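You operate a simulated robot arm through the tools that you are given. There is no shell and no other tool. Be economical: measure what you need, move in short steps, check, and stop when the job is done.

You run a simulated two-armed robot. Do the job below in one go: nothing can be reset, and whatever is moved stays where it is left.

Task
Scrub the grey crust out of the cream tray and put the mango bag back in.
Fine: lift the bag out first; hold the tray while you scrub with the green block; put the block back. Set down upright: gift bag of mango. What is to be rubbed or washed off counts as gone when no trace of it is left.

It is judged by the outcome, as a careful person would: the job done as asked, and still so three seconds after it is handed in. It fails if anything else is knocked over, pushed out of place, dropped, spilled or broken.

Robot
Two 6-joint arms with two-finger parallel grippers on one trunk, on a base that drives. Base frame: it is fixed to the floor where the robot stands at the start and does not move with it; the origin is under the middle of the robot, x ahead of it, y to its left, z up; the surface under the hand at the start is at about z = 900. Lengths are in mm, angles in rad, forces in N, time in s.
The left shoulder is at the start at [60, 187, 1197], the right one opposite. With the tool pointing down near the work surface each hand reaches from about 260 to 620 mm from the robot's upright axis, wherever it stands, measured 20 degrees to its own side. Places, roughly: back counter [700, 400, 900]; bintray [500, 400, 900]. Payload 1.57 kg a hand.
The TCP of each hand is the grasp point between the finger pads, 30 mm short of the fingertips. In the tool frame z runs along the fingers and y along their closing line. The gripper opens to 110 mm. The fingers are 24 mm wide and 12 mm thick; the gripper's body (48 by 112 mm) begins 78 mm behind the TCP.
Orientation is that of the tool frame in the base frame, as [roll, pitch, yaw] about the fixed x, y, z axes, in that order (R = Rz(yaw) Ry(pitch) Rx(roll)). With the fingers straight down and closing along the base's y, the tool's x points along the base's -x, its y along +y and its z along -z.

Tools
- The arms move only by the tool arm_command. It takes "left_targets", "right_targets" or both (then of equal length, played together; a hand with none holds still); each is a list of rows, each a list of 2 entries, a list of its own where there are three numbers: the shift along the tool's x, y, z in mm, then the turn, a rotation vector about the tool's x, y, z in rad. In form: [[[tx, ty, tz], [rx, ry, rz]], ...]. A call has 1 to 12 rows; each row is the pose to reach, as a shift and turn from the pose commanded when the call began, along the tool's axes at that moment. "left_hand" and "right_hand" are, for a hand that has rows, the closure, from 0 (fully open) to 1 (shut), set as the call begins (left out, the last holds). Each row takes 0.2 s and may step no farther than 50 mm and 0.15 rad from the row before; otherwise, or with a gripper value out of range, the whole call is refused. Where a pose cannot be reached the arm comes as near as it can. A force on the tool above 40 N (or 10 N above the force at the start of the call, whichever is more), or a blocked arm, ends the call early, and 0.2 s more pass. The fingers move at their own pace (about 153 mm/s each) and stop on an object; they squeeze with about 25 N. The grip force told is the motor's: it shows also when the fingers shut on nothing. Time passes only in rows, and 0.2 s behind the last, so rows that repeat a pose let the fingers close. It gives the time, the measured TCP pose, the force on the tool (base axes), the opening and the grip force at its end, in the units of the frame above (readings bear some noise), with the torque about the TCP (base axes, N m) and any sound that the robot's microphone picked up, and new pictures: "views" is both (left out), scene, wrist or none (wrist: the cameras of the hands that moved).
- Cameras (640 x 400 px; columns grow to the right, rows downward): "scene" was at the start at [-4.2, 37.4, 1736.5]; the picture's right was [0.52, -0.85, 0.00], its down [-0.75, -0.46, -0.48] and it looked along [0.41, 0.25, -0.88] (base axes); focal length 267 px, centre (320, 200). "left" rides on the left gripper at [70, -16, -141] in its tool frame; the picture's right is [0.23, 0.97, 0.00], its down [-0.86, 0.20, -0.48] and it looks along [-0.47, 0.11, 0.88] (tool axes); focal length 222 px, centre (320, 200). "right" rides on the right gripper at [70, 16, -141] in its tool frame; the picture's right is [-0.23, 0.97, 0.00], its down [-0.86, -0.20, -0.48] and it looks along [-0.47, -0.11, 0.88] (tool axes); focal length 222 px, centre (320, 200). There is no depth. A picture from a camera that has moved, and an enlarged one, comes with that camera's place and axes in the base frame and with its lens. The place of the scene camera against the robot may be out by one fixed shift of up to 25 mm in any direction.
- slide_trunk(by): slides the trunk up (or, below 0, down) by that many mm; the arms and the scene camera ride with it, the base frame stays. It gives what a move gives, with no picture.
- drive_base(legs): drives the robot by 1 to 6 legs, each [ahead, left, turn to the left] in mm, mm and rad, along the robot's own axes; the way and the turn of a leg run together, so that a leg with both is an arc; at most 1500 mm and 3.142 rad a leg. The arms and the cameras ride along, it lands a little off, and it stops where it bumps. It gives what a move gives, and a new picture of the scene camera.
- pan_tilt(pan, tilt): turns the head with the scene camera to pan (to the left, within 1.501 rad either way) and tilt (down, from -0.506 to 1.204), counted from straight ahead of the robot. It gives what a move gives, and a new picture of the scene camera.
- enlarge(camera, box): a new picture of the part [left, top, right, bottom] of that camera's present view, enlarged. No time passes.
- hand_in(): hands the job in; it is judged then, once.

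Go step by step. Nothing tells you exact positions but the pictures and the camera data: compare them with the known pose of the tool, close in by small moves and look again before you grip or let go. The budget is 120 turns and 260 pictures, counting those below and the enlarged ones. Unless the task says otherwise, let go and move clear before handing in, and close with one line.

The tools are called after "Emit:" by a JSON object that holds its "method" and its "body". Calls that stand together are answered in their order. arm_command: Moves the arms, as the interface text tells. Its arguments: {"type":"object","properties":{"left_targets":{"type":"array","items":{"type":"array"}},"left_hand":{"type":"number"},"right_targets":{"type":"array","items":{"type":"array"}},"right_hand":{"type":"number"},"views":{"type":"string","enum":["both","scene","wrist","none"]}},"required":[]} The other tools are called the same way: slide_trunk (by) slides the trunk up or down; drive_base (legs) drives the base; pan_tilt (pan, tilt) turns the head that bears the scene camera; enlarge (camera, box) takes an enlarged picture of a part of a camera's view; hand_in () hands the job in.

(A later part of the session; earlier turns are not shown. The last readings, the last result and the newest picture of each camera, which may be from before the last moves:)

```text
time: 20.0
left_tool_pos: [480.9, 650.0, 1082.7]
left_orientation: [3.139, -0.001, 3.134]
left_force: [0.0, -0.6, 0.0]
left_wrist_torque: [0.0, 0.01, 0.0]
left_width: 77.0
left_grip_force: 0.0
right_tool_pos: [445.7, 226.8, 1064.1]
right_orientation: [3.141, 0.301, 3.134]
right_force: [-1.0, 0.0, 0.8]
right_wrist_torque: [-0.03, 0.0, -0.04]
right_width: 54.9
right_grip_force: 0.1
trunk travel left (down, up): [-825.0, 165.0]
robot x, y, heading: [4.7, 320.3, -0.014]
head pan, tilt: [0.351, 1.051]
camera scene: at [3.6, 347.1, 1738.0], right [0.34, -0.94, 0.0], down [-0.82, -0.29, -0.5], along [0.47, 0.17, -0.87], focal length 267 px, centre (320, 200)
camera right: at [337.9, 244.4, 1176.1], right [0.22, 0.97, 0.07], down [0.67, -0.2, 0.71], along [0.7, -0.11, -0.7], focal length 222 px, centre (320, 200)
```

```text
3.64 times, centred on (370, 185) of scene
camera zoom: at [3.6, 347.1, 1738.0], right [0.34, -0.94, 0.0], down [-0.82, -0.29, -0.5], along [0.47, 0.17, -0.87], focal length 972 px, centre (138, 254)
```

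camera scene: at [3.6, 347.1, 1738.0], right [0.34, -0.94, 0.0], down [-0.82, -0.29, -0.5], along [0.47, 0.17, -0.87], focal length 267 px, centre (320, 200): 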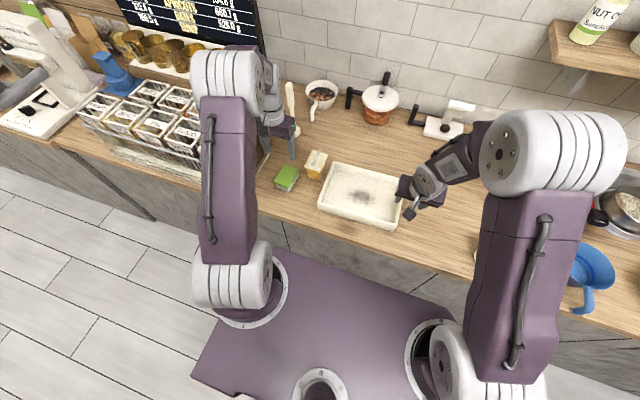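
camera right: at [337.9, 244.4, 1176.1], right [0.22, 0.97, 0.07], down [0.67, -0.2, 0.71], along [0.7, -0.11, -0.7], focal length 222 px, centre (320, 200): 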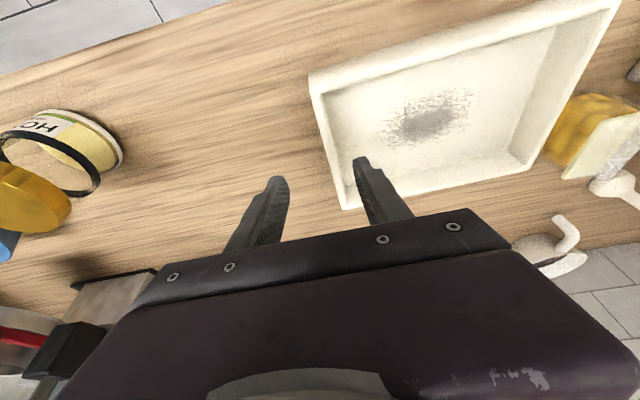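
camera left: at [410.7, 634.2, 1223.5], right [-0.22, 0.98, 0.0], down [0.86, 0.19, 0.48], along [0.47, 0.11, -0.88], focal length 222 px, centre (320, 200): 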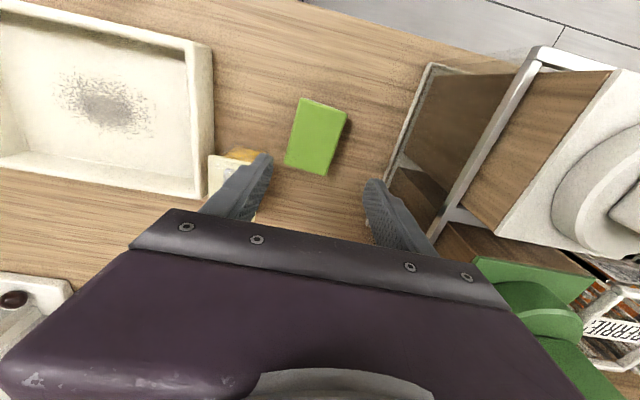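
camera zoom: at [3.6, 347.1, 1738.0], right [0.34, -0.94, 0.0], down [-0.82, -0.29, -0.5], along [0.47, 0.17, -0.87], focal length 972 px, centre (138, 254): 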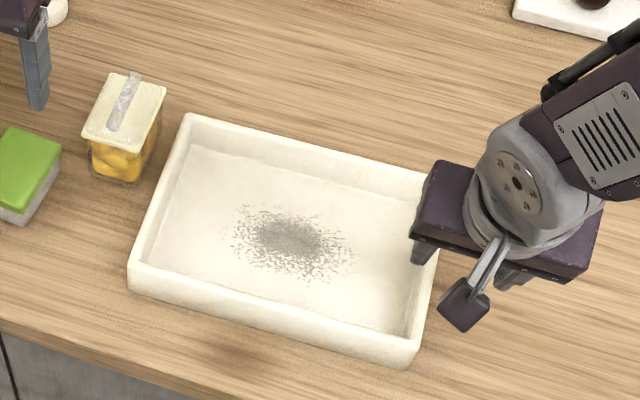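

The tray's right wall spans y≈235–247, so its centre is at about y 241. I'll shift the right hand over it and go down to just above the rim to check.

Emit:
{"method": "arm_command", "body": {"right_targets": [[[10, 14, 33], [0, 0, 0]], [[21.9, 14, 70.7], [0, 0, 0]], [[21.9, 14, 70.7], [0, 0, 0]]], "views": "wrist"}}

Emit:
{"method": "enlarge", "body": {"camera": "right", "box": [220, 50, 460, 250]}}

Emit:
{"method": "enlarge", "body": {"camera": "left", "box": [0, 0, 240, 200]}}

```text
time: 20.8
left_tool_pos: [480.3, 650.0, 1083.1]
left_orientation: [-3.141, 0.0, 3.134]
left_force: [0.1, 0.1, -0.6]
left_wrist_torque: [-0.01, 0.04, 0.02]
left_width: 77.1
left_grip_force: 0.1
right_tool_pos: [446.9, 239.9, 991.0]
right_orientation: [-3.141, 0.3, 3.134]
right_force: [-0.2, -0.2, -0.3]
right_wrist_torque: [-0.03, -0.02, -0.01]
right_width: 55.0
right_grip_force: 0.2
trunk travel left (down, up): [-825.0, 165.0]
robot x, y, heading: [0.9, 319.7, -0.009]
head pan, tilt: [0.351, 1.051]
camera right: at [339.0, 258.2, 1104.7], right [0.22, 0.97, 0.07], down [0.67, -0.2, 0.71], along [0.7, -0.11, -0.7], focal length 222 px, centre (320, 200)
```

right: 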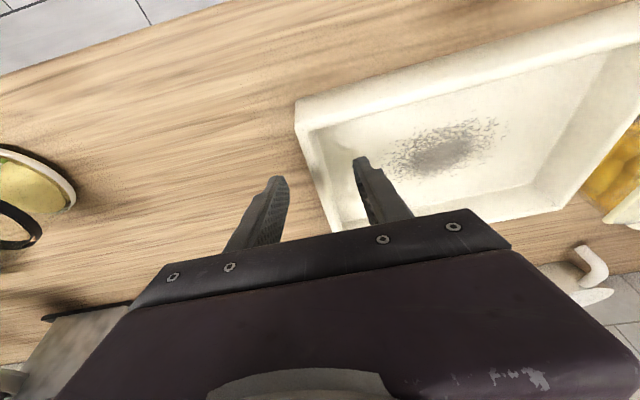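

```text
2.00 times, centred on (340, 150) of right
camera zoom: at [339.0, 258.2, 1104.7], right [0.22, 0.97, 0.07], down [0.67, -0.2, 0.71], along [0.7, -0.11, -0.7], focal length 444 px, centre (280, 300)
```

zoom: 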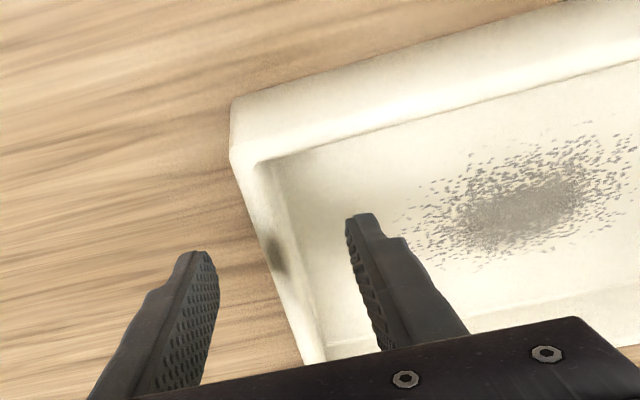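

```text
2.00 times, centred on (120, 100) of left
camera zoom: at [409.8, 634.2, 1223.8], right [-0.22, 0.98, 0.0], down [0.86, 0.19, 0.48], along [0.47, 0.11, -0.88], focal length 444 px, centre (720, 400)
```

zoom: 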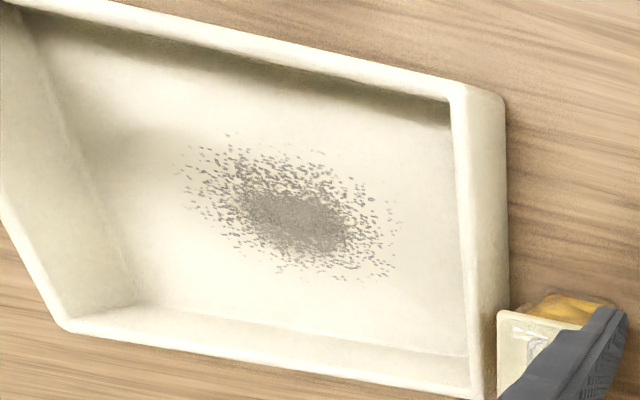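

The right wall's centre is closer to y 236.5 at this spot, so I'll shift by −3.5 mm, go down around it and close.

Emit:
{"method": "arm_command", "body": {"right_targets": [[[0, -3.5, 0], [0, 0, 0]], [[6, -3.5, 19], [0, 0, 0]], [[11.5, -3.5, 37], [0, 0, 0]], [[11.5, -3.5, 37], [0, 0, 0]]], "views": "wrist"}}

Emit:
{"method": "enlarge", "body": {"camera": "right", "box": [220, 50, 460, 250]}}

```text
time: 21.8
left_tool_pos: [480.4, 648.8, 1083.6]
left_orientation: [-3.141, 0.001, 3.134]
left_force: [0.5, -1.0, 0.0]
left_wrist_torque: [0.0, 0.0, 0.0]
left_width: 77.0
left_grip_force: 0.0
right_tool_pos: [449.2, 238.1, 952.2]
right_orientation: [-3.141, 0.299, 3.132]
right_force: [-0.3, -0.7, 0.6]
right_wrist_torque: [0.02, -0.02, 0.0]
right_width: 54.9
right_grip_force: 0.0
trunk travel left (down, up): [-825.0, 165.0]
robot x, y, heading: [1.1, 316.8, -0.004]
head pan, tilt: [0.351, 1.051]
camera right: at [341.3, 255.4, 1065.2], right [0.22, 0.97, 0.07], down [0.67, -0.2, 0.71], along [0.7, -0.11, -0.7], focal length 222 px, centre (320, 200)
```

right: 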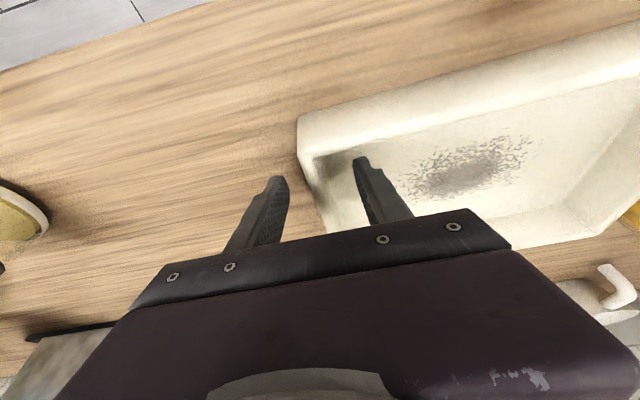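

```text
2.00 times, centred on (340, 150) of right
camera zoom: at [341.3, 255.4, 1065.2], right [0.22, 0.97, 0.07], down [0.67, -0.2, 0.71], along [0.7, -0.11, -0.7], focal length 444 px, centre (280, 300)
```

zoom: 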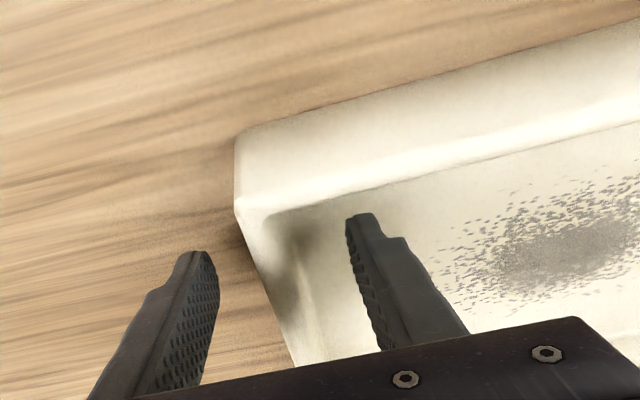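

The fingers straddle the wall, about 2 mm off centre. I'll nudge the hand and close on the wall.

Emit:
{"method": "arm_command", "body": {"right_targets": [[[0, -2, 0], [0, 0, 0]], [[0, -2, 0], [0, 0, 0]]], "views": "none"}}

Emit:
{"method": "arm_command", "body": {"right_targets": [[[0, 0, 0], [0, 0, 0]], [[0, 0, 0], [0, 0, 0]], [[0, 0, 0], [0, 0, 0]]], "right_hand": 1.0, "views": "wrist"}}

Emit:
{"method": "enlarge", "body": {"camera": "scene", "box": [290, 130, 450, 240]}}

```text
time: 22.4
left_tool_pos: [481.1, 650.0, 1083.8]
left_orientation: [3.141, 0.0, 3.134]
left_force: [0.4, -0.4, 0.4]
left_wrist_torque: [-0.02, 0.0, 0.02]
left_width: 76.9
left_grip_force: 0.1
right_tool_pos: [450.5, 236.0, 951.8]
right_orientation: [-3.142, 0.3, 3.135]
right_force: [-0.2, 0.3, 0.3]
right_wrist_torque: [-0.03, 0.05, 0.0]
right_width: 54.7
right_grip_force: 0.0
trunk travel left (down, up): [-825.0, 165.0]
robot x, y, heading: [0.3, 320.0, -0.008]
head pan, tilt: [0.351, 1.051]
```

```text
time: 23.2
left_tool_pos: [479.8, 649.7, 1082.9]
left_orientation: [3.141, -0.002, 3.134]
left_force: [-0.3, 0.2, -0.3]
left_wrist_torque: [-0.03, 0.0, -0.01]
left_width: 77.0
left_grip_force: 0.2
right_tool_pos: [450.3, 236.1, 952.4]
right_orientation: [3.141, 0.301, 3.134]
right_force: [-0.5, 0.3, -0.2]
right_wrist_torque: [0.08, 0.06, 0.05]
right_width: 9.7
right_grip_force: 25.0
trunk travel left (down, up): [-825.0, 165.0]
robot x, y, heading: [0.7, 323.7, 0.0]
head pan, tilt: [0.351, 1.051]
camera right: at [342.3, 253.9, 1065.6], right [0.22, 0.97, 0.07], down [0.67, -0.2, 0.71], along [0.7, -0.11, -0.7], focal length 222 px, centre (320, 200)
```

right: 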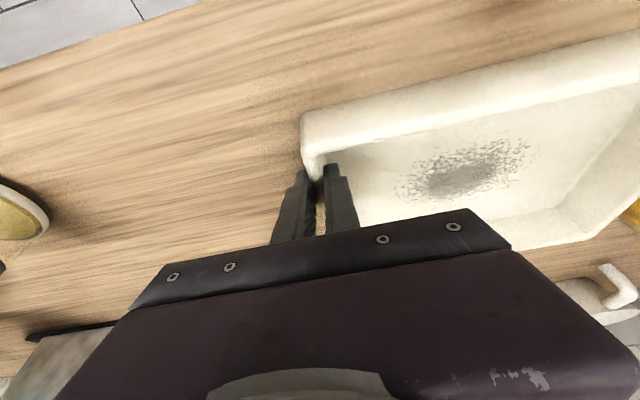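

```text
3.64 times, centred on (370, 185) of scene
camera zoom: at [4.3, 347.5, 1738.0], right [0.34, -0.94, 0.0], down [-0.82, -0.29, -0.5], along [0.47, 0.17, -0.87], focal length 972 px, centre (138, 254)
```

zoom: 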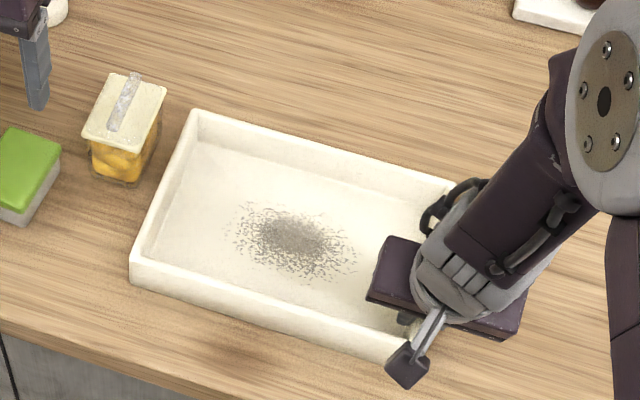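

The tray is held (9.7 mm wall, 25 N) and has barely moved. Now the left hand goes down around the sponge.

Emit:
{"method": "arm_command", "body": {"left_targets": [[[0, -6, 40], [0, 0, 0.03]], [[0, -6, 85], [0, 0, 0.06]], [[0, -6, 118], [0, 0, 0.06]], [[0, -6, 118], [0, 0, 0.06]]], "left_hand": 0.22, "views": "wrist"}}

Emit:
{"method": "enlarge", "body": {"camera": "left", "box": [200, 60, 440, 260]}}

```text
time: 24.2
left_tool_pos: [481.4, 647.0, 964.5]
left_orientation: [3.142, 0.0, 3.073]
left_force: [-0.5, -0.4, 0.0]
left_wrist_torque: [-0.02, 0.02, 0.01]
left_width: 85.8
left_grip_force: 0.2
right_tool_pos: [449.9, 236.4, 952.7]
right_orientation: [3.141, 0.299, 3.134]
right_force: [0.1, -0.1, 1.6]
right_wrist_torque: [0.01, 0.23, 0.05]
right_width: 9.7
right_grip_force: 24.6
trunk travel left (down, up): [-825.0, 165.0]
robot x, y, heading: [-1.5, 326.6, -0.011]
head pan, tilt: [0.351, 1.051]
camera left: at [410.1, 635.5, 1105.3], right [-0.16, 0.99, 0.0], down [0.87, 0.14, 0.48], along [0.47, 0.08, -0.88], focal length 222 px, centre (320, 200)
```

left: 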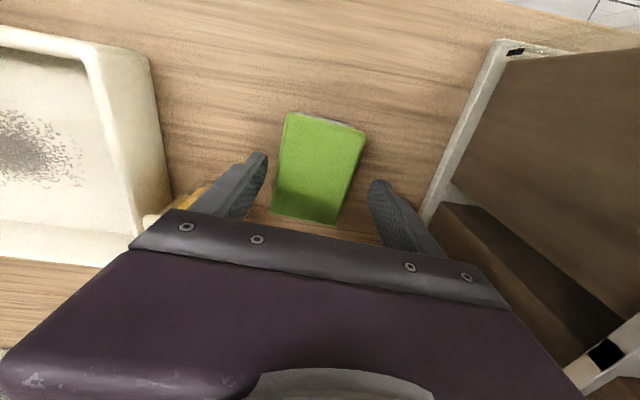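

```text
2.00 times, centred on (320, 160) of left
camera zoom: at [410.1, 635.5, 1105.3], right [-0.16, 0.99, 0.0], down [0.87, 0.14, 0.48], along [0.47, 0.08, -0.88], focal length 444 px, centre (320, 280)
```

zoom: 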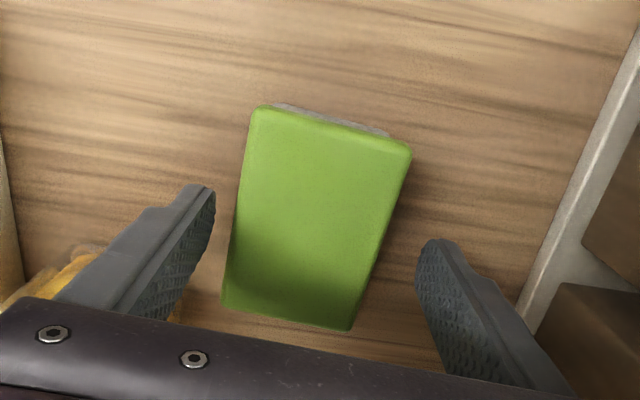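

The sponge centre is at (481.5, 643), so I'll shift −4 mm in y, descend to tips about 11 mm above the counter, and close.

Emit:
{"method": "arm_command", "body": {"left_targets": [[[0, -4, 0], [0, 0, 0.01]], [[0, -4, 12], [0, 0, 0.01]], [[0, -4, 23], [0, 0, 0.01]], [[0, -4, 23], [0, 0, 0.01]]], "views": "none"}}

Emit:
{"method": "arm_command", "body": {"left_targets": [[[0, 0, 0], [0, 0, 0]], [[0, 0, 0], [0, 0, 0]], [[0, 0, 0], [0, 0, 0]]], "left_hand": 1.0}}

Emit:
{"method": "enlarge", "body": {"camera": "scene", "box": [230, 120, 390, 230]}}

```text
time: 25.2
left_tool_pos: [482.8, 639.7, 942.3]
left_orientation: [3.14, 0.0, 3.064]
left_force: [-0.6, 0.1, -0.3]
left_wrist_torque: [0.01, 0.0, -0.01]
left_width: 86.1
left_grip_force: 0.1
right_tool_pos: [449.2, 234.7, 952.8]
right_orientation: [-3.142, 0.3, 3.135]
right_force: [0.1, -0.3, 0.3]
right_wrist_torque: [0.02, -0.05, -0.02]
right_width: 9.7
right_grip_force: 25.1
trunk travel left (down, up): [-825.0, 165.0]
robot x, y, heading: [0.0, 324.1, -0.007]
head pan, tilt: [0.351, 1.051]
```

```text
time: 26.0
left_tool_pos: [481.7, 640.4, 941.9]
left_orientation: [3.141, 0.0, 3.063]
left_force: [-1.1, -0.8, -0.6]
left_wrist_torque: [-0.02, 0.01, -0.02]
left_width: 59.5
left_grip_force: 25.3
right_tool_pos: [449.0, 237.2, 951.6]
right_orientation: [3.141, 0.299, 3.135]
right_force: [0.9, -0.7, 1.8]
right_wrist_torque: [0.02, -0.09, 0.0]
right_width: 9.9
right_grip_force: 25.4
trunk travel left (down, up): [-825.0, 165.0]
robot x, y, heading: [-0.1, 322.5, -0.005]
head pan, tilt: [0.351, 1.051]
camera scene: at [4.3, 347.3, 1738.0], right [0.34, -0.94, 0.0], down [-0.82, -0.29, -0.5], along [0.47, 0.17, -0.87], focal length 267 px, centre (320, 200)
camera left: at [411.1, 630.8, 1082.8], right [-0.15, 0.99, 0.0], down [0.87, 0.13, 0.48], along [0.47, 0.07, -0.88], focal length 222 px, centre (320, 200)
```

scene: 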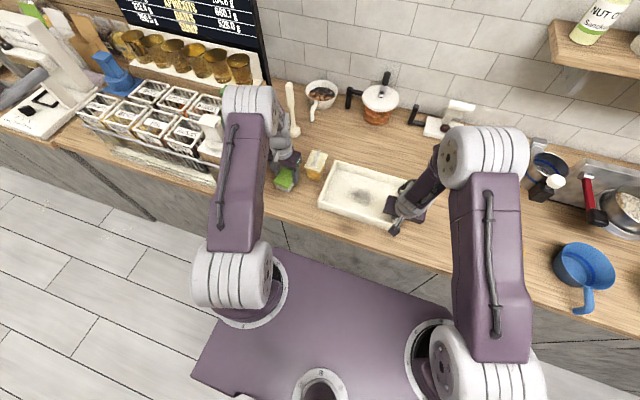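
left: 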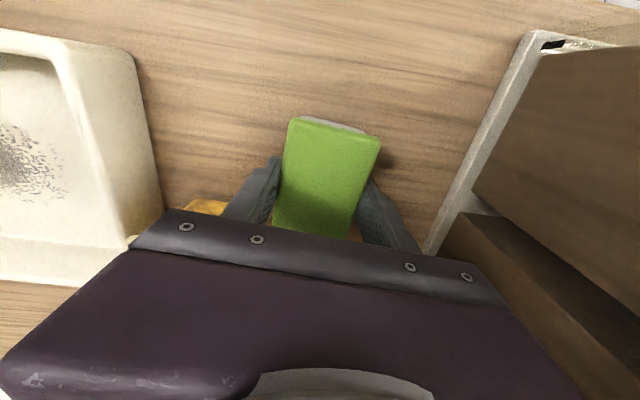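

```text
3.64 times, centred on (310, 175) of scene
camera zoom: at [4.3, 347.3, 1738.0], right [0.34, -0.94, 0.0], down [-0.82, -0.29, -0.5], along [0.47, 0.17, -0.87], focal length 972 px, centre (356, 291)
```

zoom: 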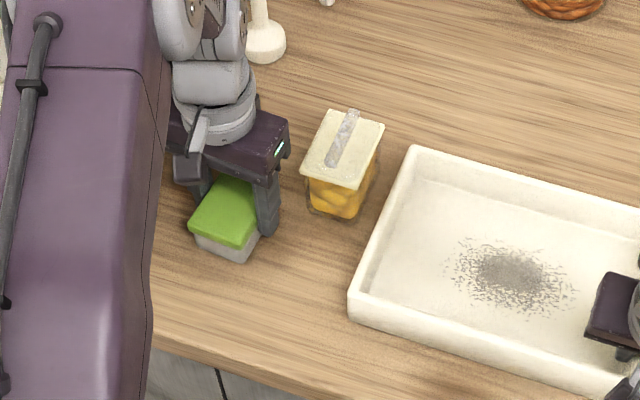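

Sponge gripped (59.5 mm, 25 N) with the TCP at (482, 641, 942). I'll lift it high over the bag and carry it above the crust.

Emit:
{"method": "arm_command", "body": {"left_targets": [[[0, 0, -45], [0, 0, 0]], [[0, 0, -90], [0, 0, 0]], [[0, 0, -103], [0, 0, 0]], [[-7, -42, -103], [0, 0, 0]], [[-14, -84, -103], [0, 0, 0]], [[-21, -126, -103], [0, 0, 0]], [[-28, -168, -103], [0, 0, -0.03]], [[-36, -211, -103], [0, 0, -0.05]], [[-43, -253, -103], [0, 0, -0.07]], [[-43, -253, -103], [0, 0, -0.07]]]}}

Emit:
{"method": "enlarge", "body": {"camera": "right", "box": [260, 0, 640, 250]}}

Emit:
{"method": "enlarge", "body": {"camera": "scene", "box": [270, 120, 450, 240]}}

```text
time: 28.2
left_tool_pos: [503.7, 382.3, 1047.4]
left_orientation: [-3.139, -0.001, 3.134]
left_force: [0.1, -0.2, -0.8]
left_wrist_torque: [-0.02, 0.03, -0.02]
left_width: 59.4
left_grip_force: 25.1
right_tool_pos: [449.7, 236.5, 952.0]
right_orientation: [-3.141, 0.3, 3.133]
right_force: [-0.8, -0.7, 0.4]
right_wrist_torque: [0.04, -0.02, 0.0]
right_width: 9.7
right_grip_force: 25.3
trunk travel left (down, up): [-825.0, 165.0]
robot x, y, heading: [1.0, 323.7, -0.007]
head pan, tilt: [0.351, 1.051]
camera scene: at [4.2, 347.6, 1738.0], right [0.34, -0.94, 0.0], down [-0.82, -0.29, -0.5], along [0.47, 0.17, -0.87], focal length 267 px, centre (320, 200)
camera left: at [434.1, 368.3, 1187.3], right [-0.22, 0.98, 0.0], down [0.86, 0.19, 0.48], along [0.47, 0.11, -0.88], focal length 222 px, centre (320, 200)
```

scene: 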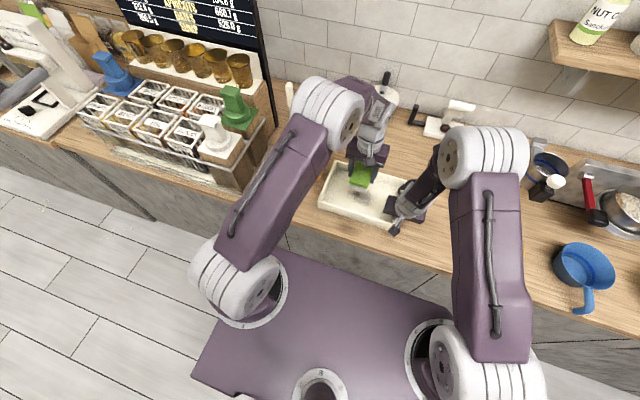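
left: 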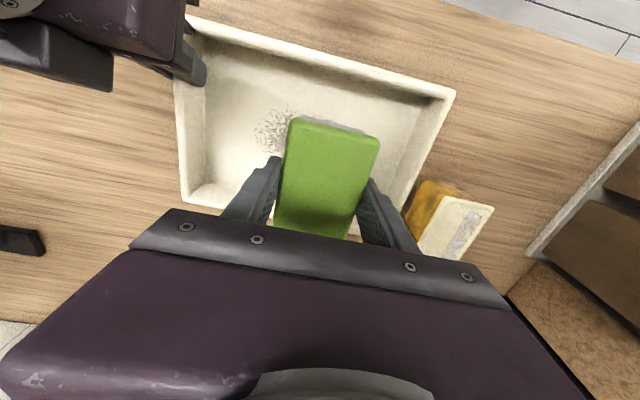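

```text
1.60 times, centred on (450, 125) of right
camera zoom: at [342.2, 253.8, 1065.6], right [0.23, 0.97, 0.07], down [0.67, -0.2, 0.71], along [0.7, -0.12, -0.7], focal length 355 px, centre (112, 320)
```

zoom: 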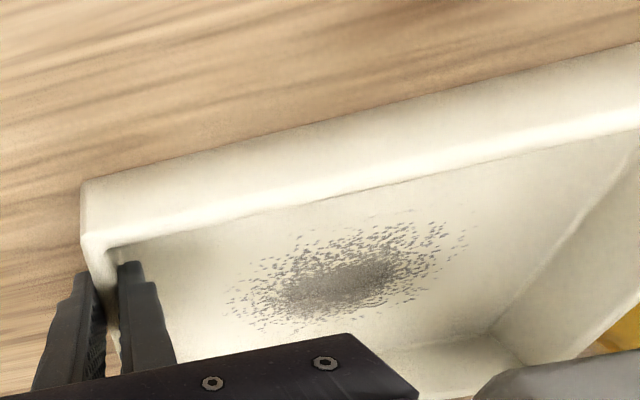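

```text
3.33 times, centred on (360, 180) of scene
camera zoom: at [4.2, 347.6, 1738.0], right [0.34, -0.94, 0.0], down [-0.82, -0.29, -0.5], along [0.47, 0.17, -0.87], focal length 891 px, centre (187, 267)
```

zoom: 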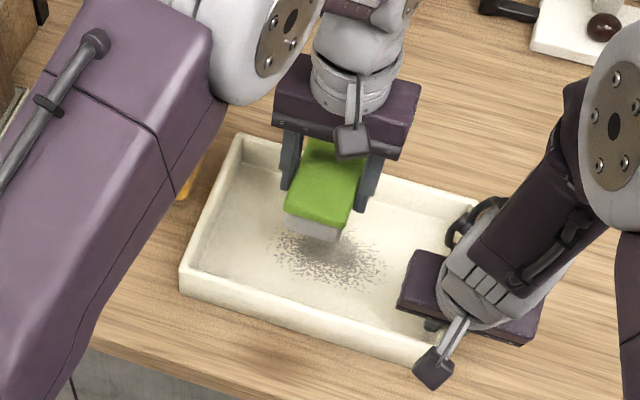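

The crust spans about x 462–556, y 297–430 and the hands have room. I'll lower the sponge toward the tray floor.

Emit:
{"method": "arm_command", "body": {"left_targets": [[[0, 0, 45], [0, 0, 0]], [[0, 0, 80], [0, 0, 0]], [[0, 0, 92], [0, 0, 0]], [[0, 0, 92], [0, 0, 0]]], "views": "none"}}

Emit:
{"method": "arm_command", "body": {"left_targets": [[[0, 0, 2], [0, 0, 0]], [[0, 0, 4], [0, 0, 0]], [[0, 0, 4], [0, 0, 0]]], "views": "none"}}

```text
time: 29.2
left_tool_pos: [504.1, 382.7, 953.1]
left_orientation: [3.141, 0.0, 3.136]
left_force: [0.2, 0.3, -1.6]
left_wrist_torque: [-0.01, -0.01, -0.03]
left_width: 59.4
left_grip_force: 25.1
right_tool_pos: [448.8, 235.7, 951.6]
right_orientation: [-3.141, 0.3, 3.136]
right_force: [0.2, -0.9, 1.6]
right_wrist_torque: [0.02, 0.12, 0.07]
right_width: 9.5
right_grip_force: 24.8
trunk travel left (down, up): [-825.0, 165.0]
robot x, y, heading: [3.3, 317.4, -0.004]
head pan, tilt: [0.351, 1.051]
```

```text
time: 30.0
left_tool_pos: [504.7, 384.2, 950.2]
left_orientation: [-3.141, 0.001, 3.135]
left_force: [-2.9, -0.4, 11.5]
left_wrist_torque: [-0.07, 0.25, -0.09]
left_width: 59.3
left_grip_force: 24.9
right_tool_pos: [450.1, 235.6, 952.2]
right_orientation: [-3.141, 0.3, 3.137]
right_force: [3.9, 1.5, -4.4]
right_wrist_torque: [-0.01, 0.0, -0.11]
right_width: 9.6
right_grip_force: 25.2
trunk travel left (down, up): [-825.0, 165.0]
robot x, y, heading: [1.5, 320.4, -0.006]
head pan, tilt: [0.351, 1.051]
```

Contact with about 11 N of pressure. I'll scrub with sweeping strokes across the crust.

Emit:
{"method": "arm_command", "body": {"left_targets": [[[0, 22, 0], [0, 0, 0]], [[0, 0, 0], [0, 0, 0]], [[0, -30, 0], [0, 0, 0]], [[0, -62, 0], [0, 0, 0]], [[-10, -62, 0], [0, 0, 0]], [[-10, -30, 0], [0, 0, 0]], [[-10, 0, 0], [0, 0, 0]], [[-10, 22, 0], [0, 0, 0]], [[4, 22, 0], [0, 0, 0]], [[4, -10, 0], [0, 0, 0]], [[4, -40, 0], [0, 0, 0]], [[0, 22, 0], [0, 0, 0]]], "views": "none"}}

```text
refused: row 12 steps farther than a row can; nothing moved
```

Emit:
{"method": "arm_command", "body": {"left_targets": [[[0, 22, 0], [0, 0, 0]], [[0, 0, 0], [0, 0, 0]], [[0, -30, 0], [0, 0, 0]], [[0, -62, 0], [0, 0, 0]], [[-10, -62, 0], [0, 0, 0]], [[-10, -30, 0], [0, 0, 0]], [[-10, 0, 0], [0, 0, 0]], [[-10, 22, 0], [0, 0, 0]], [[4, 22, 0], [0, 0, 0]], [[4, -10, 0], [0, 0, 0]], [[4, -40, 0], [0, 0, 0]], [[0, 0, 0], [0, 0, 0]]], "views": "wrist"}}

Emit:
{"method": "enlarge", "body": {"camera": "right", "box": [260, 0, 640, 250]}}

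```text
time: 32.6
left_tool_pos: [503.6, 380.3, 951.0]
left_orientation: [-3.137, 0.007, 3.131]
left_force: [1.8, -13.0, 34.5]
left_wrist_torque: [-0.29, 0.69, 0.3]
left_width: 59.2
left_grip_force: 25.3
right_tool_pos: [446.6, 235.8, 953.2]
right_orientation: [3.14, 0.3, 3.134]
right_force: [3.1, 12.3, -16.0]
right_wrist_torque: [-0.01, 0.13, -0.21]
right_width: 9.6
right_grip_force: 25.1
trunk travel left (down, up): [-825.0, 165.0]
robot x, y, heading: [3.9, 321.7, -0.012]
head pan, tilt: [0.351, 1.051]
camera left: at [432.9, 364.3, 1090.3], right [-0.22, 0.98, 0.0], down [0.85, 0.19, 0.48], along [0.47, 0.1, -0.88], focal length 222 px, centre (320, 200)
```

left: 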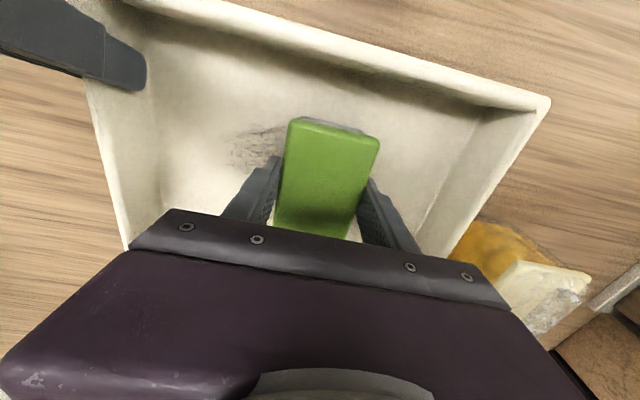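

```text
1.60 times, centred on (450, 125) of right
camera zoom: at [340.5, 253.6, 1066.3], right [0.22, 0.97, 0.07], down [0.67, -0.2, 0.71], along [0.7, -0.11, -0.7], focal length 355 px, centre (112, 320)
```

zoom: 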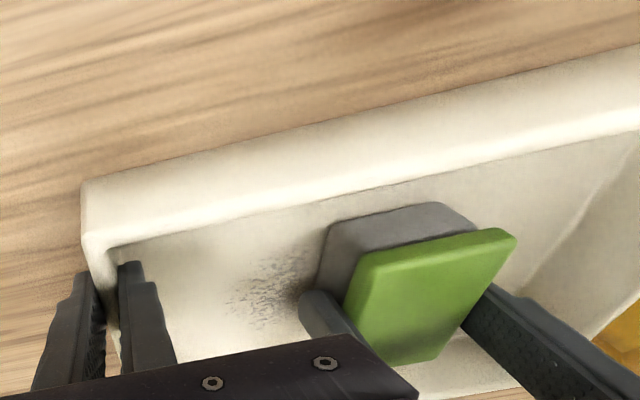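

The crust is fading where I scrubbed and the right part still shows. I'll do another round concentrating there, slightly lighter.

Emit:
{"method": "arm_command", "body": {"left_targets": [[[0, -30, -0.5], [0, 0, 0]], [[0, -64, -0.5], [0, 0, 0]], [[0, -35, -0.5], [0, 0, 0]], [[-8, -64, -0.5], [0, 0, 0]], [[-8, -35, -0.5], [0, 0, 0]], [[4, -64, -0.5], [0, 0, 0]], [[4, -30, -0.5], [0, 0, 0]], [[-12, -64, -0.5], [0, 0, 0]], [[-12, -30, -0.5], [0, 0, 0]], [[-12, 5, -0.5], [0, 0, 0]], [[0, 22, -0.5], [0, 0, 0]], [[0, 22, -0.5], [0, 0, 0]]], "views": "wrist"}}

Emit:
{"method": "enlarge", "body": {"camera": "right", "box": [260, 0, 640, 250]}}

```text
time: 35.2
left_tool_pos: [504.2, 404.6, 948.3]
left_orientation: [-3.141, 0.007, 3.134]
left_force: [8.8, -11.0, 31.6]
left_wrist_torque: [-0.25, 0.46, 0.26]
left_width: 59.3
left_grip_force: 24.5
right_tool_pos: [447.5, 236.0, 953.9]
right_orientation: [3.14, 0.304, 3.135]
right_force: [-2.3, 7.3, 14.0]
right_wrist_torque: [0.05, -0.11, -0.27]
right_width: 9.6
right_grip_force: 25.2
trunk travel left (down, up): [-825.0, 165.0]
robot x, y, heading: [4.9, 322.6, -0.011]
head pan, tilt: [0.351, 1.051]
camera left: at [432.5, 389.8, 1089.8], right [-0.22, 0.98, 0.0], down [0.85, 0.19, 0.49], along [0.47, 0.1, -0.87], focal length 222 px, centre (320, 200)
```

left: 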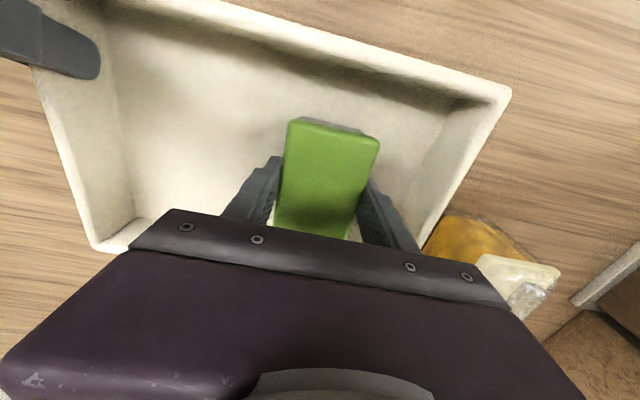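

```text
1.60 times, centred on (450, 125) of right
camera zoom: at [339.3, 253.0, 1067.2], right [0.22, 0.97, 0.07], down [0.67, -0.21, 0.71], along [0.71, -0.11, -0.7], focal length 355 px, centre (112, 320)
```

zoom: 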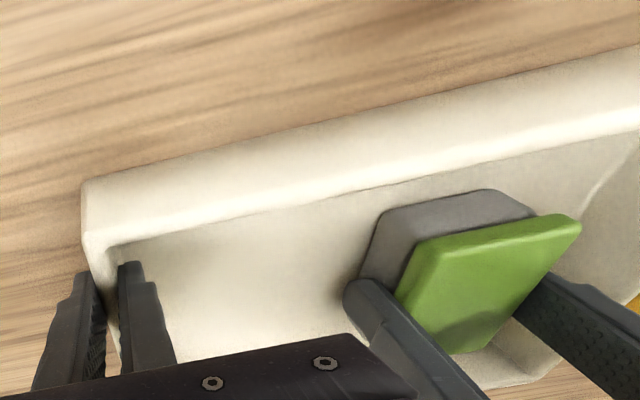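

The right part now looks clean. I'll do one more pass over the left and the front and back fringes, then lift to inspect.

Emit:
{"method": "arm_command", "body": {"left_targets": [[[12, 0, 0], [0, 0, 0]], [[-15, 0, 0], [0, 0, 0]], [[-15, -20, 0], [0, 0, 0]], [[12, -20, 0], [0, 0, 0]], [[12, -42, 0], [0, 0, 0]], [[-15, -42, 0], [0, 0, 0]], [[-15, -62, 0], [0, 0, 0]], [[8, -62, 0], [0, 0, 0]], [[0, -25, 0], [0, 0, 0]], [[0, 5, 0], [0, 0, 0]], [[0, 5, -30], [0, 0, 0]], [[0, 5, -75], [0, 0, 0]]], "views": "none"}}

Emit:
{"method": "arm_command", "body": {"left_targets": [[[0, 35, -20], [0, 0, 0]], [[0, 70, -25], [0, 0, 0]], [[0, 70, -25], [0, 0, 0]]], "views": "wrist"}}

Emit:
{"method": "enlarge", "body": {"camera": "right", "box": [260, 0, 640, 250]}}

Emit:
{"method": "enlarge", "body": {"camera": "scene", "box": [290, 140, 450, 240]}}

```text
time: 35.7
left_tool_pos: [493.8, 406.7, 950.7]
left_orientation: [3.139, -0.005, 3.131]
left_force: [-3.2, 1.1, 12.9]
left_wrist_torque: [-0.11, -0.38, 0.06]
left_width: 59.2
left_grip_force: 24.8
right_tool_pos: [448.0, 235.2, 952.8]
right_orientation: [3.141, 0.309, 3.134]
right_force: [-6.4, -2.9, 14.5]
right_wrist_torque: [-0.06, -0.12, -0.19]
right_width: 10.0
right_grip_force: 25.0
trunk travel left (down, up): [-825.0, 165.0]
robot x, y, heading: [1.8, 319.1, -0.002]
head pan, tilt: [0.351, 1.051]
stopped in row 2 (left hand): the force on the tool passed its limit at 59 N (the readings are from after the stop); the commanded pose is now the measured one
```

```text
time: 36.2
left_tool_pos: [497.4, 457.4, 972.3]
left_orientation: [-3.136, -0.017, 3.139]
left_force: [-0.3, -7.5, -1.5]
left_wrist_torque: [-0.22, 0.02, 0.09]
left_width: 59.0
left_grip_force: 25.1
right_tool_pos: [454.7, 242.5, 952.6]
right_orientation: [3.138, 0.304, -3.138]
right_force: [-0.3, 7.5, 1.9]
right_wrist_torque: [-0.09, -0.31, 0.09]
right_width: 9.6
right_grip_force: 25.0
trunk travel left (down, up): [-825.0, 165.0]
robot x, y, heading: [2.2, 324.3, -0.008]
head pan, tilt: [0.351, 1.051]
stopped in row 2 (left hand): the force on the tool passed its limit at 57 N (the readings are from after the stop); the commanded pose is now the measured one
camera left: at [429.1, 442.7, 1113.6], right [-0.22, 0.97, 0.0], down [0.86, 0.2, 0.46], along [0.45, 0.1, -0.89], focal length 222 px, centre (320, 200)
```

left: 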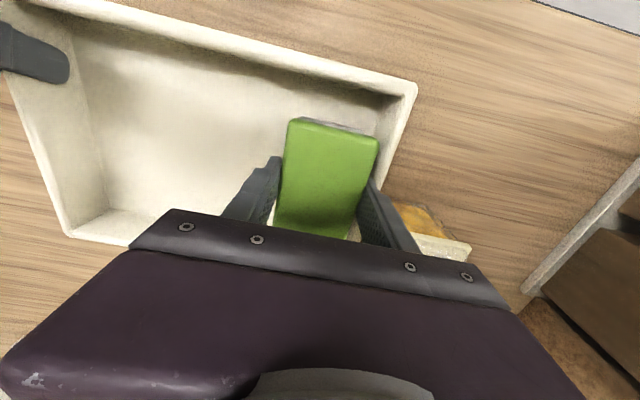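

```text
1.60 times, centred on (450, 125) of right
camera zoom: at [345.1, 258.4, 1065.6], right [0.21, 0.97, 0.07], down [0.67, -0.2, 0.71], along [0.71, -0.1, -0.7], focal length 355 px, centre (112, 320)
```

zoom: 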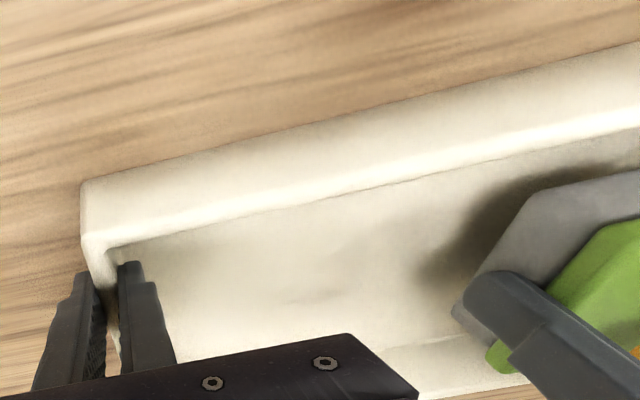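

```text
4.00 times, centred on (370, 190) of scene
camera zoom: at [6.2, 349.0, 1737.5], right [0.34, -0.94, 0.0], down [-0.82, -0.29, -0.5], along [0.47, 0.17, -0.87], focal length 1069 px, centre (120, 240)
```

zoom: 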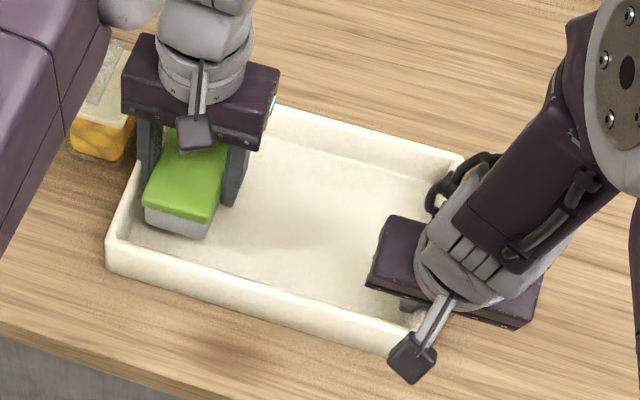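

The pass stopped on the force limit and my sideways move then pressed a finger against the tray's left wall, shifting the tray a few mm. I'll back off to the right and then up before inspecting.

Emit:
{"method": "arm_command", "body": {"left_targets": [[[0, -15, 0], [0, 0, 0]], [[0, -25, -5], [0, 0, 0]], [[0, -25, -45], [0, 0, 0]], [[0, -25, -80], [0, 0, 0]], [[0, -25, -80], [0, 0, 0]]]}}

Emit:
{"method": "enlarge", "body": {"camera": "right", "box": [260, 0, 640, 250]}}

Emit:
{"method": "enlarge", "body": {"camera": "scene", "box": [270, 130, 430, 240]}}

```text
time: 37.5
left_tool_pos: [496.5, 432.7, 1053.5]
left_orientation: [-3.135, -0.016, 3.136]
left_force: [0.7, -0.6, 0.0]
left_wrist_torque: [0.02, 0.01, 0.01]
left_width: 59.3
left_grip_force: 25.0
right_tool_pos: [453.5, 240.9, 952.7]
right_orientation: [3.138, 0.305, -3.139]
right_force: [0.6, 0.2, -2.2]
right_wrist_torque: [-0.29, 0.12, -0.01]
right_width: 9.6
right_grip_force: 25.0
trunk travel left (down, up): [-825.0, 165.0]
robot x, y, heading: [-2.8, 319.0, -0.005]
head pan, tilt: [0.351, 1.051]
camera scene: at [5.8, 347.5, 1738.0], right [0.34, -0.94, 0.0], down [-0.82, -0.29, -0.5], along [0.47, 0.17, -0.87], focal length 267 px, centre (320, 200)
camera left: at [429.4, 417.1, 1195.4], right [-0.22, 0.97, 0.0], down [0.86, 0.2, 0.46], along [0.45, 0.1, -0.89], focal length 222 px, centre (320, 200)
```

scene: 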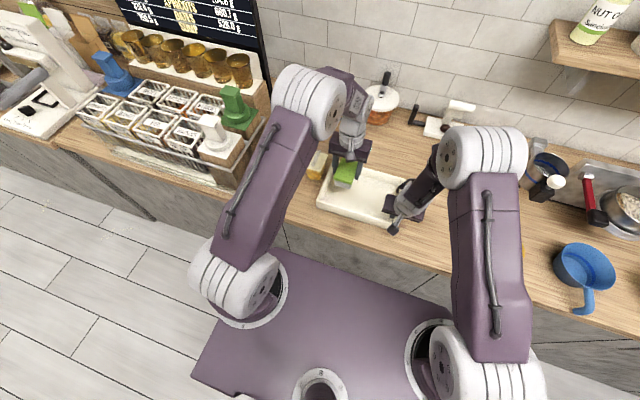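
left: 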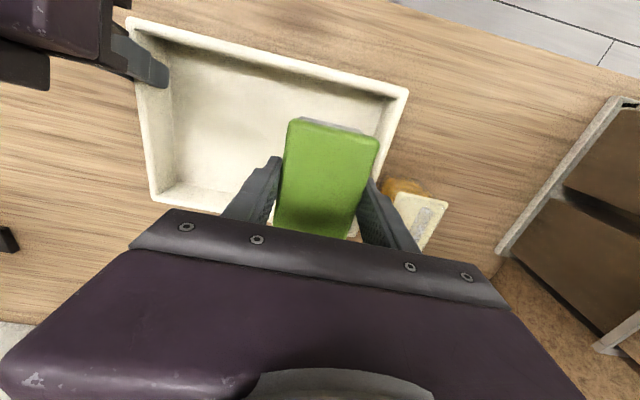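

```text
1.60 times, centred on (450, 125) of right
camera zoom: at [344.8, 257.1, 1065.9], right [0.21, 0.97, 0.07], down [0.67, -0.2, 0.71], along [0.71, -0.1, -0.7], focal length 355 px, centre (112, 320)
```

zoom: 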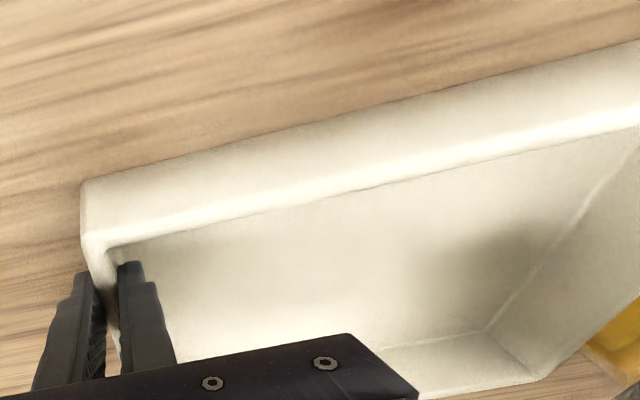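

```text
3.64 times, centred on (350, 185) of scene
camera zoom: at [5.8, 347.5, 1738.0], right [0.34, -0.94, 0.0], down [-0.82, -0.29, -0.5], along [0.47, 0.17, -0.87], focal length 972 px, centre (211, 254)
```

zoom: 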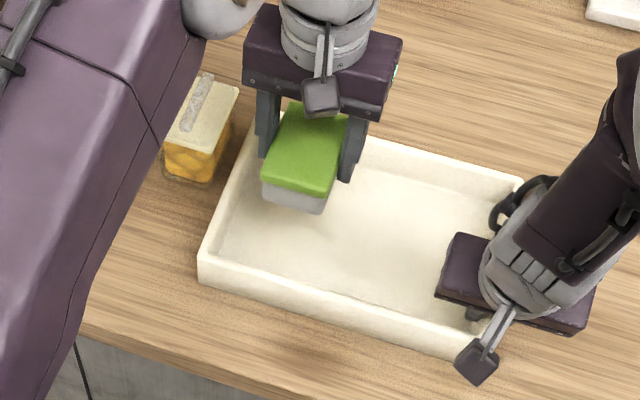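

The floor looks clean; I'll zoom in closely for any faint trace.

Emit:
{"method": "enlarge", "body": {"camera": "right", "box": [380, 80, 560, 220]}}

Emit:
{"method": "enlarge", "body": {"camera": "left", "box": [150, 30, 310, 210]}}

Emit:
{"method": "enlarge", "body": {"camera": "scene", "box": [325, 165, 405, 225]}}

```text
2.86 times, centred on (470, 150) of right
camera zoom: at [344.8, 257.1, 1065.9], right [0.21, 0.97, 0.07], down [0.67, -0.2, 0.71], along [0.71, -0.1, -0.7], focal length 635 px, centre (-109, 343)
```

zoom: 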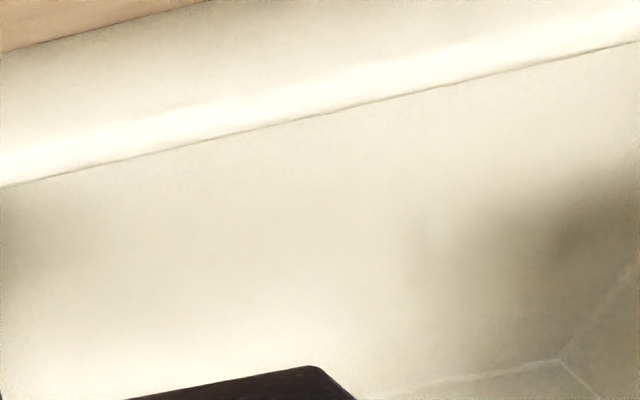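

```text
2.22 times, centred on (230, 120) of left
camera zoom: at [429.4, 417.1, 1195.4], right [-0.22, 0.97, 0.0], down [0.86, 0.2, 0.46], along [0.45, 0.1, -0.89], focal length 494 px, centre (520, 378)
```

zoom: 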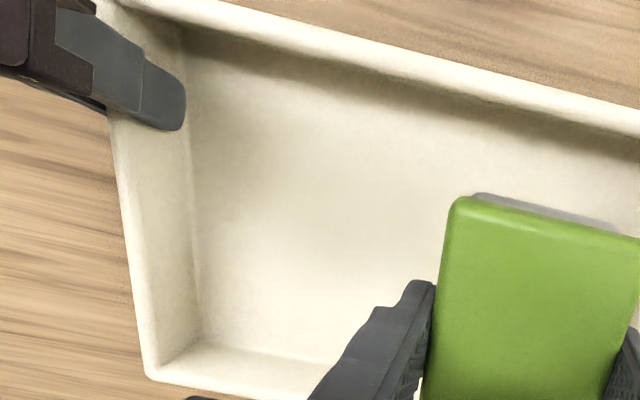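

```text
6.67 times, centred on (365, 195) of scene
camera zoom: at [5.8, 347.5, 1738.0], right [0.34, -0.94, 0.0], down [-0.82, -0.29, -0.5], along [0.47, 0.17, -0.87], focal length 1782 px, centre (20, 233)
```

zoom: 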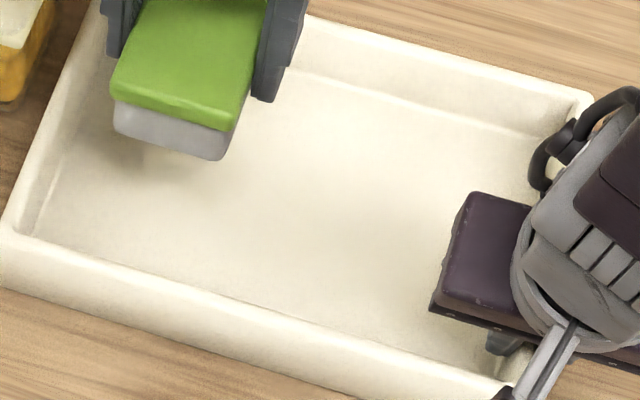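

It looks clean, but for certainty I'll do one more light pass over the whole patch, first straightening the tool and lowering back above the floor.

Emit:
{"method": "arm_command", "body": {"left_targets": [[[-5, -25, 10], [-0.006, 0.016, 0]], [[-8, -45, 40], [-0.006, 0.016, 0]], [[-8, -48, 80], [-0.006, 0.016, 0]], [[-8, -48, 98], [-0.006, 0.016, 0]], [[-8, -48, 98], [-0.006, 0.016, 0]]], "views": "none"}}

```text
time: 38.6
left_tool_pos: [504.5, 383.9, 955.6]
left_orientation: [-3.141, -0.028, 3.137]
left_force: [0.8, 0.6, -0.2]
left_wrist_torque: [-0.01, 0.01, 0.01]
left_width: 59.3
left_grip_force: 24.8
right_tool_pos: [452.7, 241.4, 952.8]
right_orientation: [3.139, 0.305, -3.139]
right_force: [0.1, 0.5, -1.8]
right_wrist_torque: [-0.22, 0.07, 0.0]
right_width: 9.8
right_grip_force: 24.9
trunk travel left (down, up): [-825.0, 165.0]
robot x, y, heading: [2.3, 324.0, -0.007]
head pan, tilt: [0.351, 1.051]
```

The pitch correction went the wrong way, so I'll correct it and lower to touch.

Emit:
{"method": "arm_command", "body": {"left_targets": [[[0, 0, 0], [0, -0.028, 0]], [[0, 0, 4], [0, -0.028, 0]], [[0, 0, 4], [0, -0.028, 0]]], "views": "none"}}

```text
time: 39.5
left_tool_pos: [503.6, 384.2, 951.0]
left_orientation: [-3.142, -0.004, 3.137]
left_force: [-0.9, -1.0, -1.3]
left_wrist_torque: [0.03, 0.02, 0.02]
left_width: 59.3
left_grip_force: 25.3
right_tool_pos: [452.3, 241.3, 953.8]
right_orientation: [3.138, 0.304, -3.139]
right_force: [-0.2, 0.8, -2.2]
right_wrist_torque: [-0.26, 0.1, 0.01]
right_width: 9.6
right_grip_force: 25.3
trunk travel left (down, up): [-825.0, 165.0]
robot x, y, heading: [-0.6, 322.6, -0.008]
head pan, tilt: [0.351, 1.051]
```

Emit:
{"method": "arm_command", "body": {"left_targets": [[[0, 0, 1.5], [0, 0, 0]], [[0, 0, 2.5], [0, 0, 0]], [[0, 15, 2.5], [0, 0, 0]], [[0, -15, 2.5], [0, 0, 0]], [[0, -40, 2.5], [0, 0, 0]], [[0, -60, 2.5], [0, 0, 0]], [[-9, -50, 2.5], [0, 0, 0]], [[-9, -20, 2.5], [0, 0, 0]], [[-9, 15, 2.5], [0, 0, 0]], [[3, 5, 2.5], [0, 0, 0]], [[3, -20, 2.5], [0, 0, 0]], [[0, 0, 2.5], [0, 0, 0]]], "views": "none"}}

```text
time: 42.0
left_tool_pos: [500.9, 382.7, 950.4]
left_orientation: [-3.141, 0.0, 3.136]
left_force: [0.1, -5.5, 11.9]
left_wrist_torque: [-0.13, -0.19, -0.09]
left_width: 59.3
left_grip_force: 25.3
right_tool_pos: [452.0, 241.1, 955.3]
right_orientation: [3.136, 0.308, -3.139]
right_force: [3.7, -0.2, 13.2]
right_wrist_torque: [-0.22, -0.24, -0.05]
right_width: 9.5
right_grip_force: 25.0
trunk travel left (down, up): [-825.0, 165.0]
robot x, y, heading: [4.0, 319.1, -0.005]
head pan, tilt: [0.351, 1.051]
```

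The full pass completed with gentle force. Now I'll lift straight up and look.

Emit:
{"method": "arm_command", "body": {"left_targets": [[[0, 0, -20], [0, 0, 0]], [[0, 0, -60], [0, 0, 0]], [[0, 0, -98], [0, 0, 0]], [[0, 40, -98], [0, 0, 0]], [[0, 85, -98], [0, 0, 0]], [[0, 130, -98], [0, 0, 0]], [[0, 130, -98], [0, 0, 0]]]}}

Emit:
{"method": "enlarge", "body": {"camera": "left", "box": [20, 0, 340, 200]}}

Emit:
{"method": "enlarge", "body": {"camera": "scene", "box": [315, 150, 415, 230]}}

```text
time: 43.6
left_tool_pos: [504.0, 513.0, 1047.8]
left_orientation: [3.141, 0.0, 3.136]
left_force: [-0.6, 0.5, -1.5]
left_wrist_torque: [-0.01, -0.01, -0.01]
left_width: 59.2
left_grip_force: 25.3
right_tool_pos: [452.0, 241.7, 953.2]
right_orientation: [3.138, 0.306, -3.14]
right_force: [1.0, -0.6, 13.3]
right_wrist_torque: [-0.15, -0.38, -0.05]
right_width: 9.2
right_grip_force: 24.8
trunk travel left (down, up): [-825.0, 165.0]
robot x, y, heading: [0.6, 322.9, -0.01]
head pan, tilt: [0.351, 1.051]
camera scene: at [2.7, 347.3, 1738.0], right [0.34, -0.94, 0.0], down [-0.82, -0.29, -0.5], along [0.47, 0.17, -0.87], focal length 267 px, centre (320, 200)
camera left: at [434.0, 497.6, 1187.2], right [-0.22, 0.97, 0.0], down [0.86, 0.19, 0.48], along [0.47, 0.11, -0.88], focal length 222 px, centre (320, 200)
```

scene: 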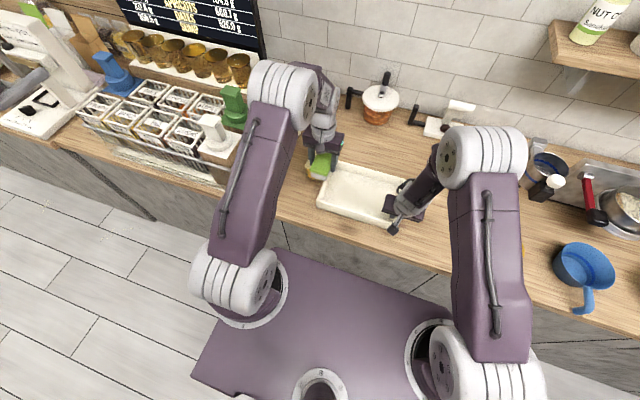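
left: 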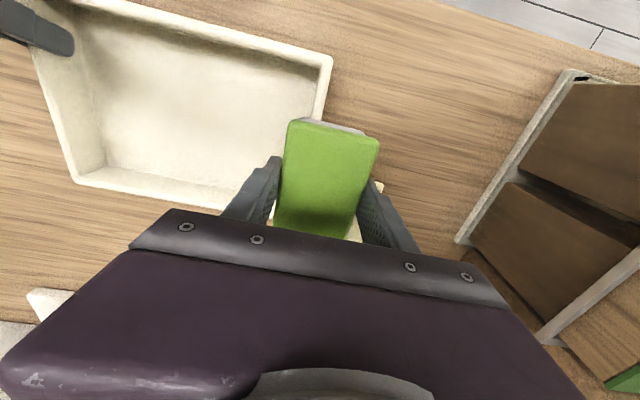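

```text
2.00 times, centred on (180, 100) of left
camera zoom: at [434.0, 497.6, 1187.2], right [-0.22, 0.97, 0.0], down [0.86, 0.19, 0.48], along [0.47, 0.11, -0.88], focal length 444 px, centre (600, 400)
```

zoom: 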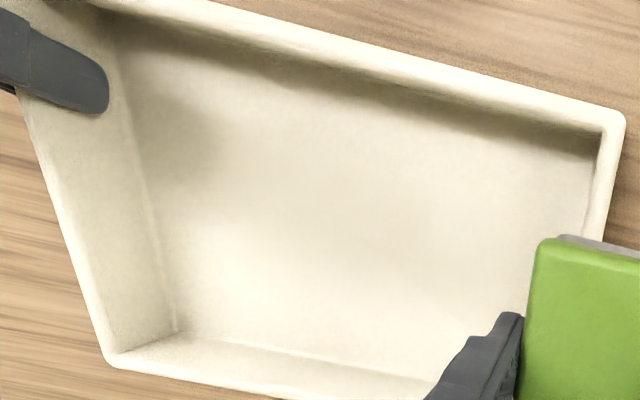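

```text
5.00 times, centred on (365, 190) of scene
camera zoom: at [2.7, 347.3, 1738.0], right [0.34, -0.94, 0.0], down [-0.82, -0.29, -0.5], along [0.47, 0.17, -0.87], focal length 1336 px, centre (95, 250)
```

zoom: 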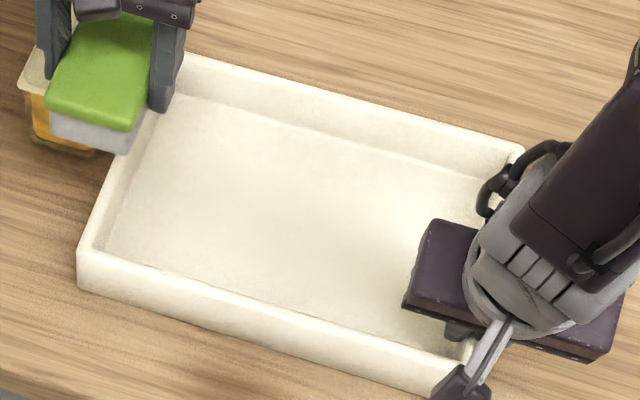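

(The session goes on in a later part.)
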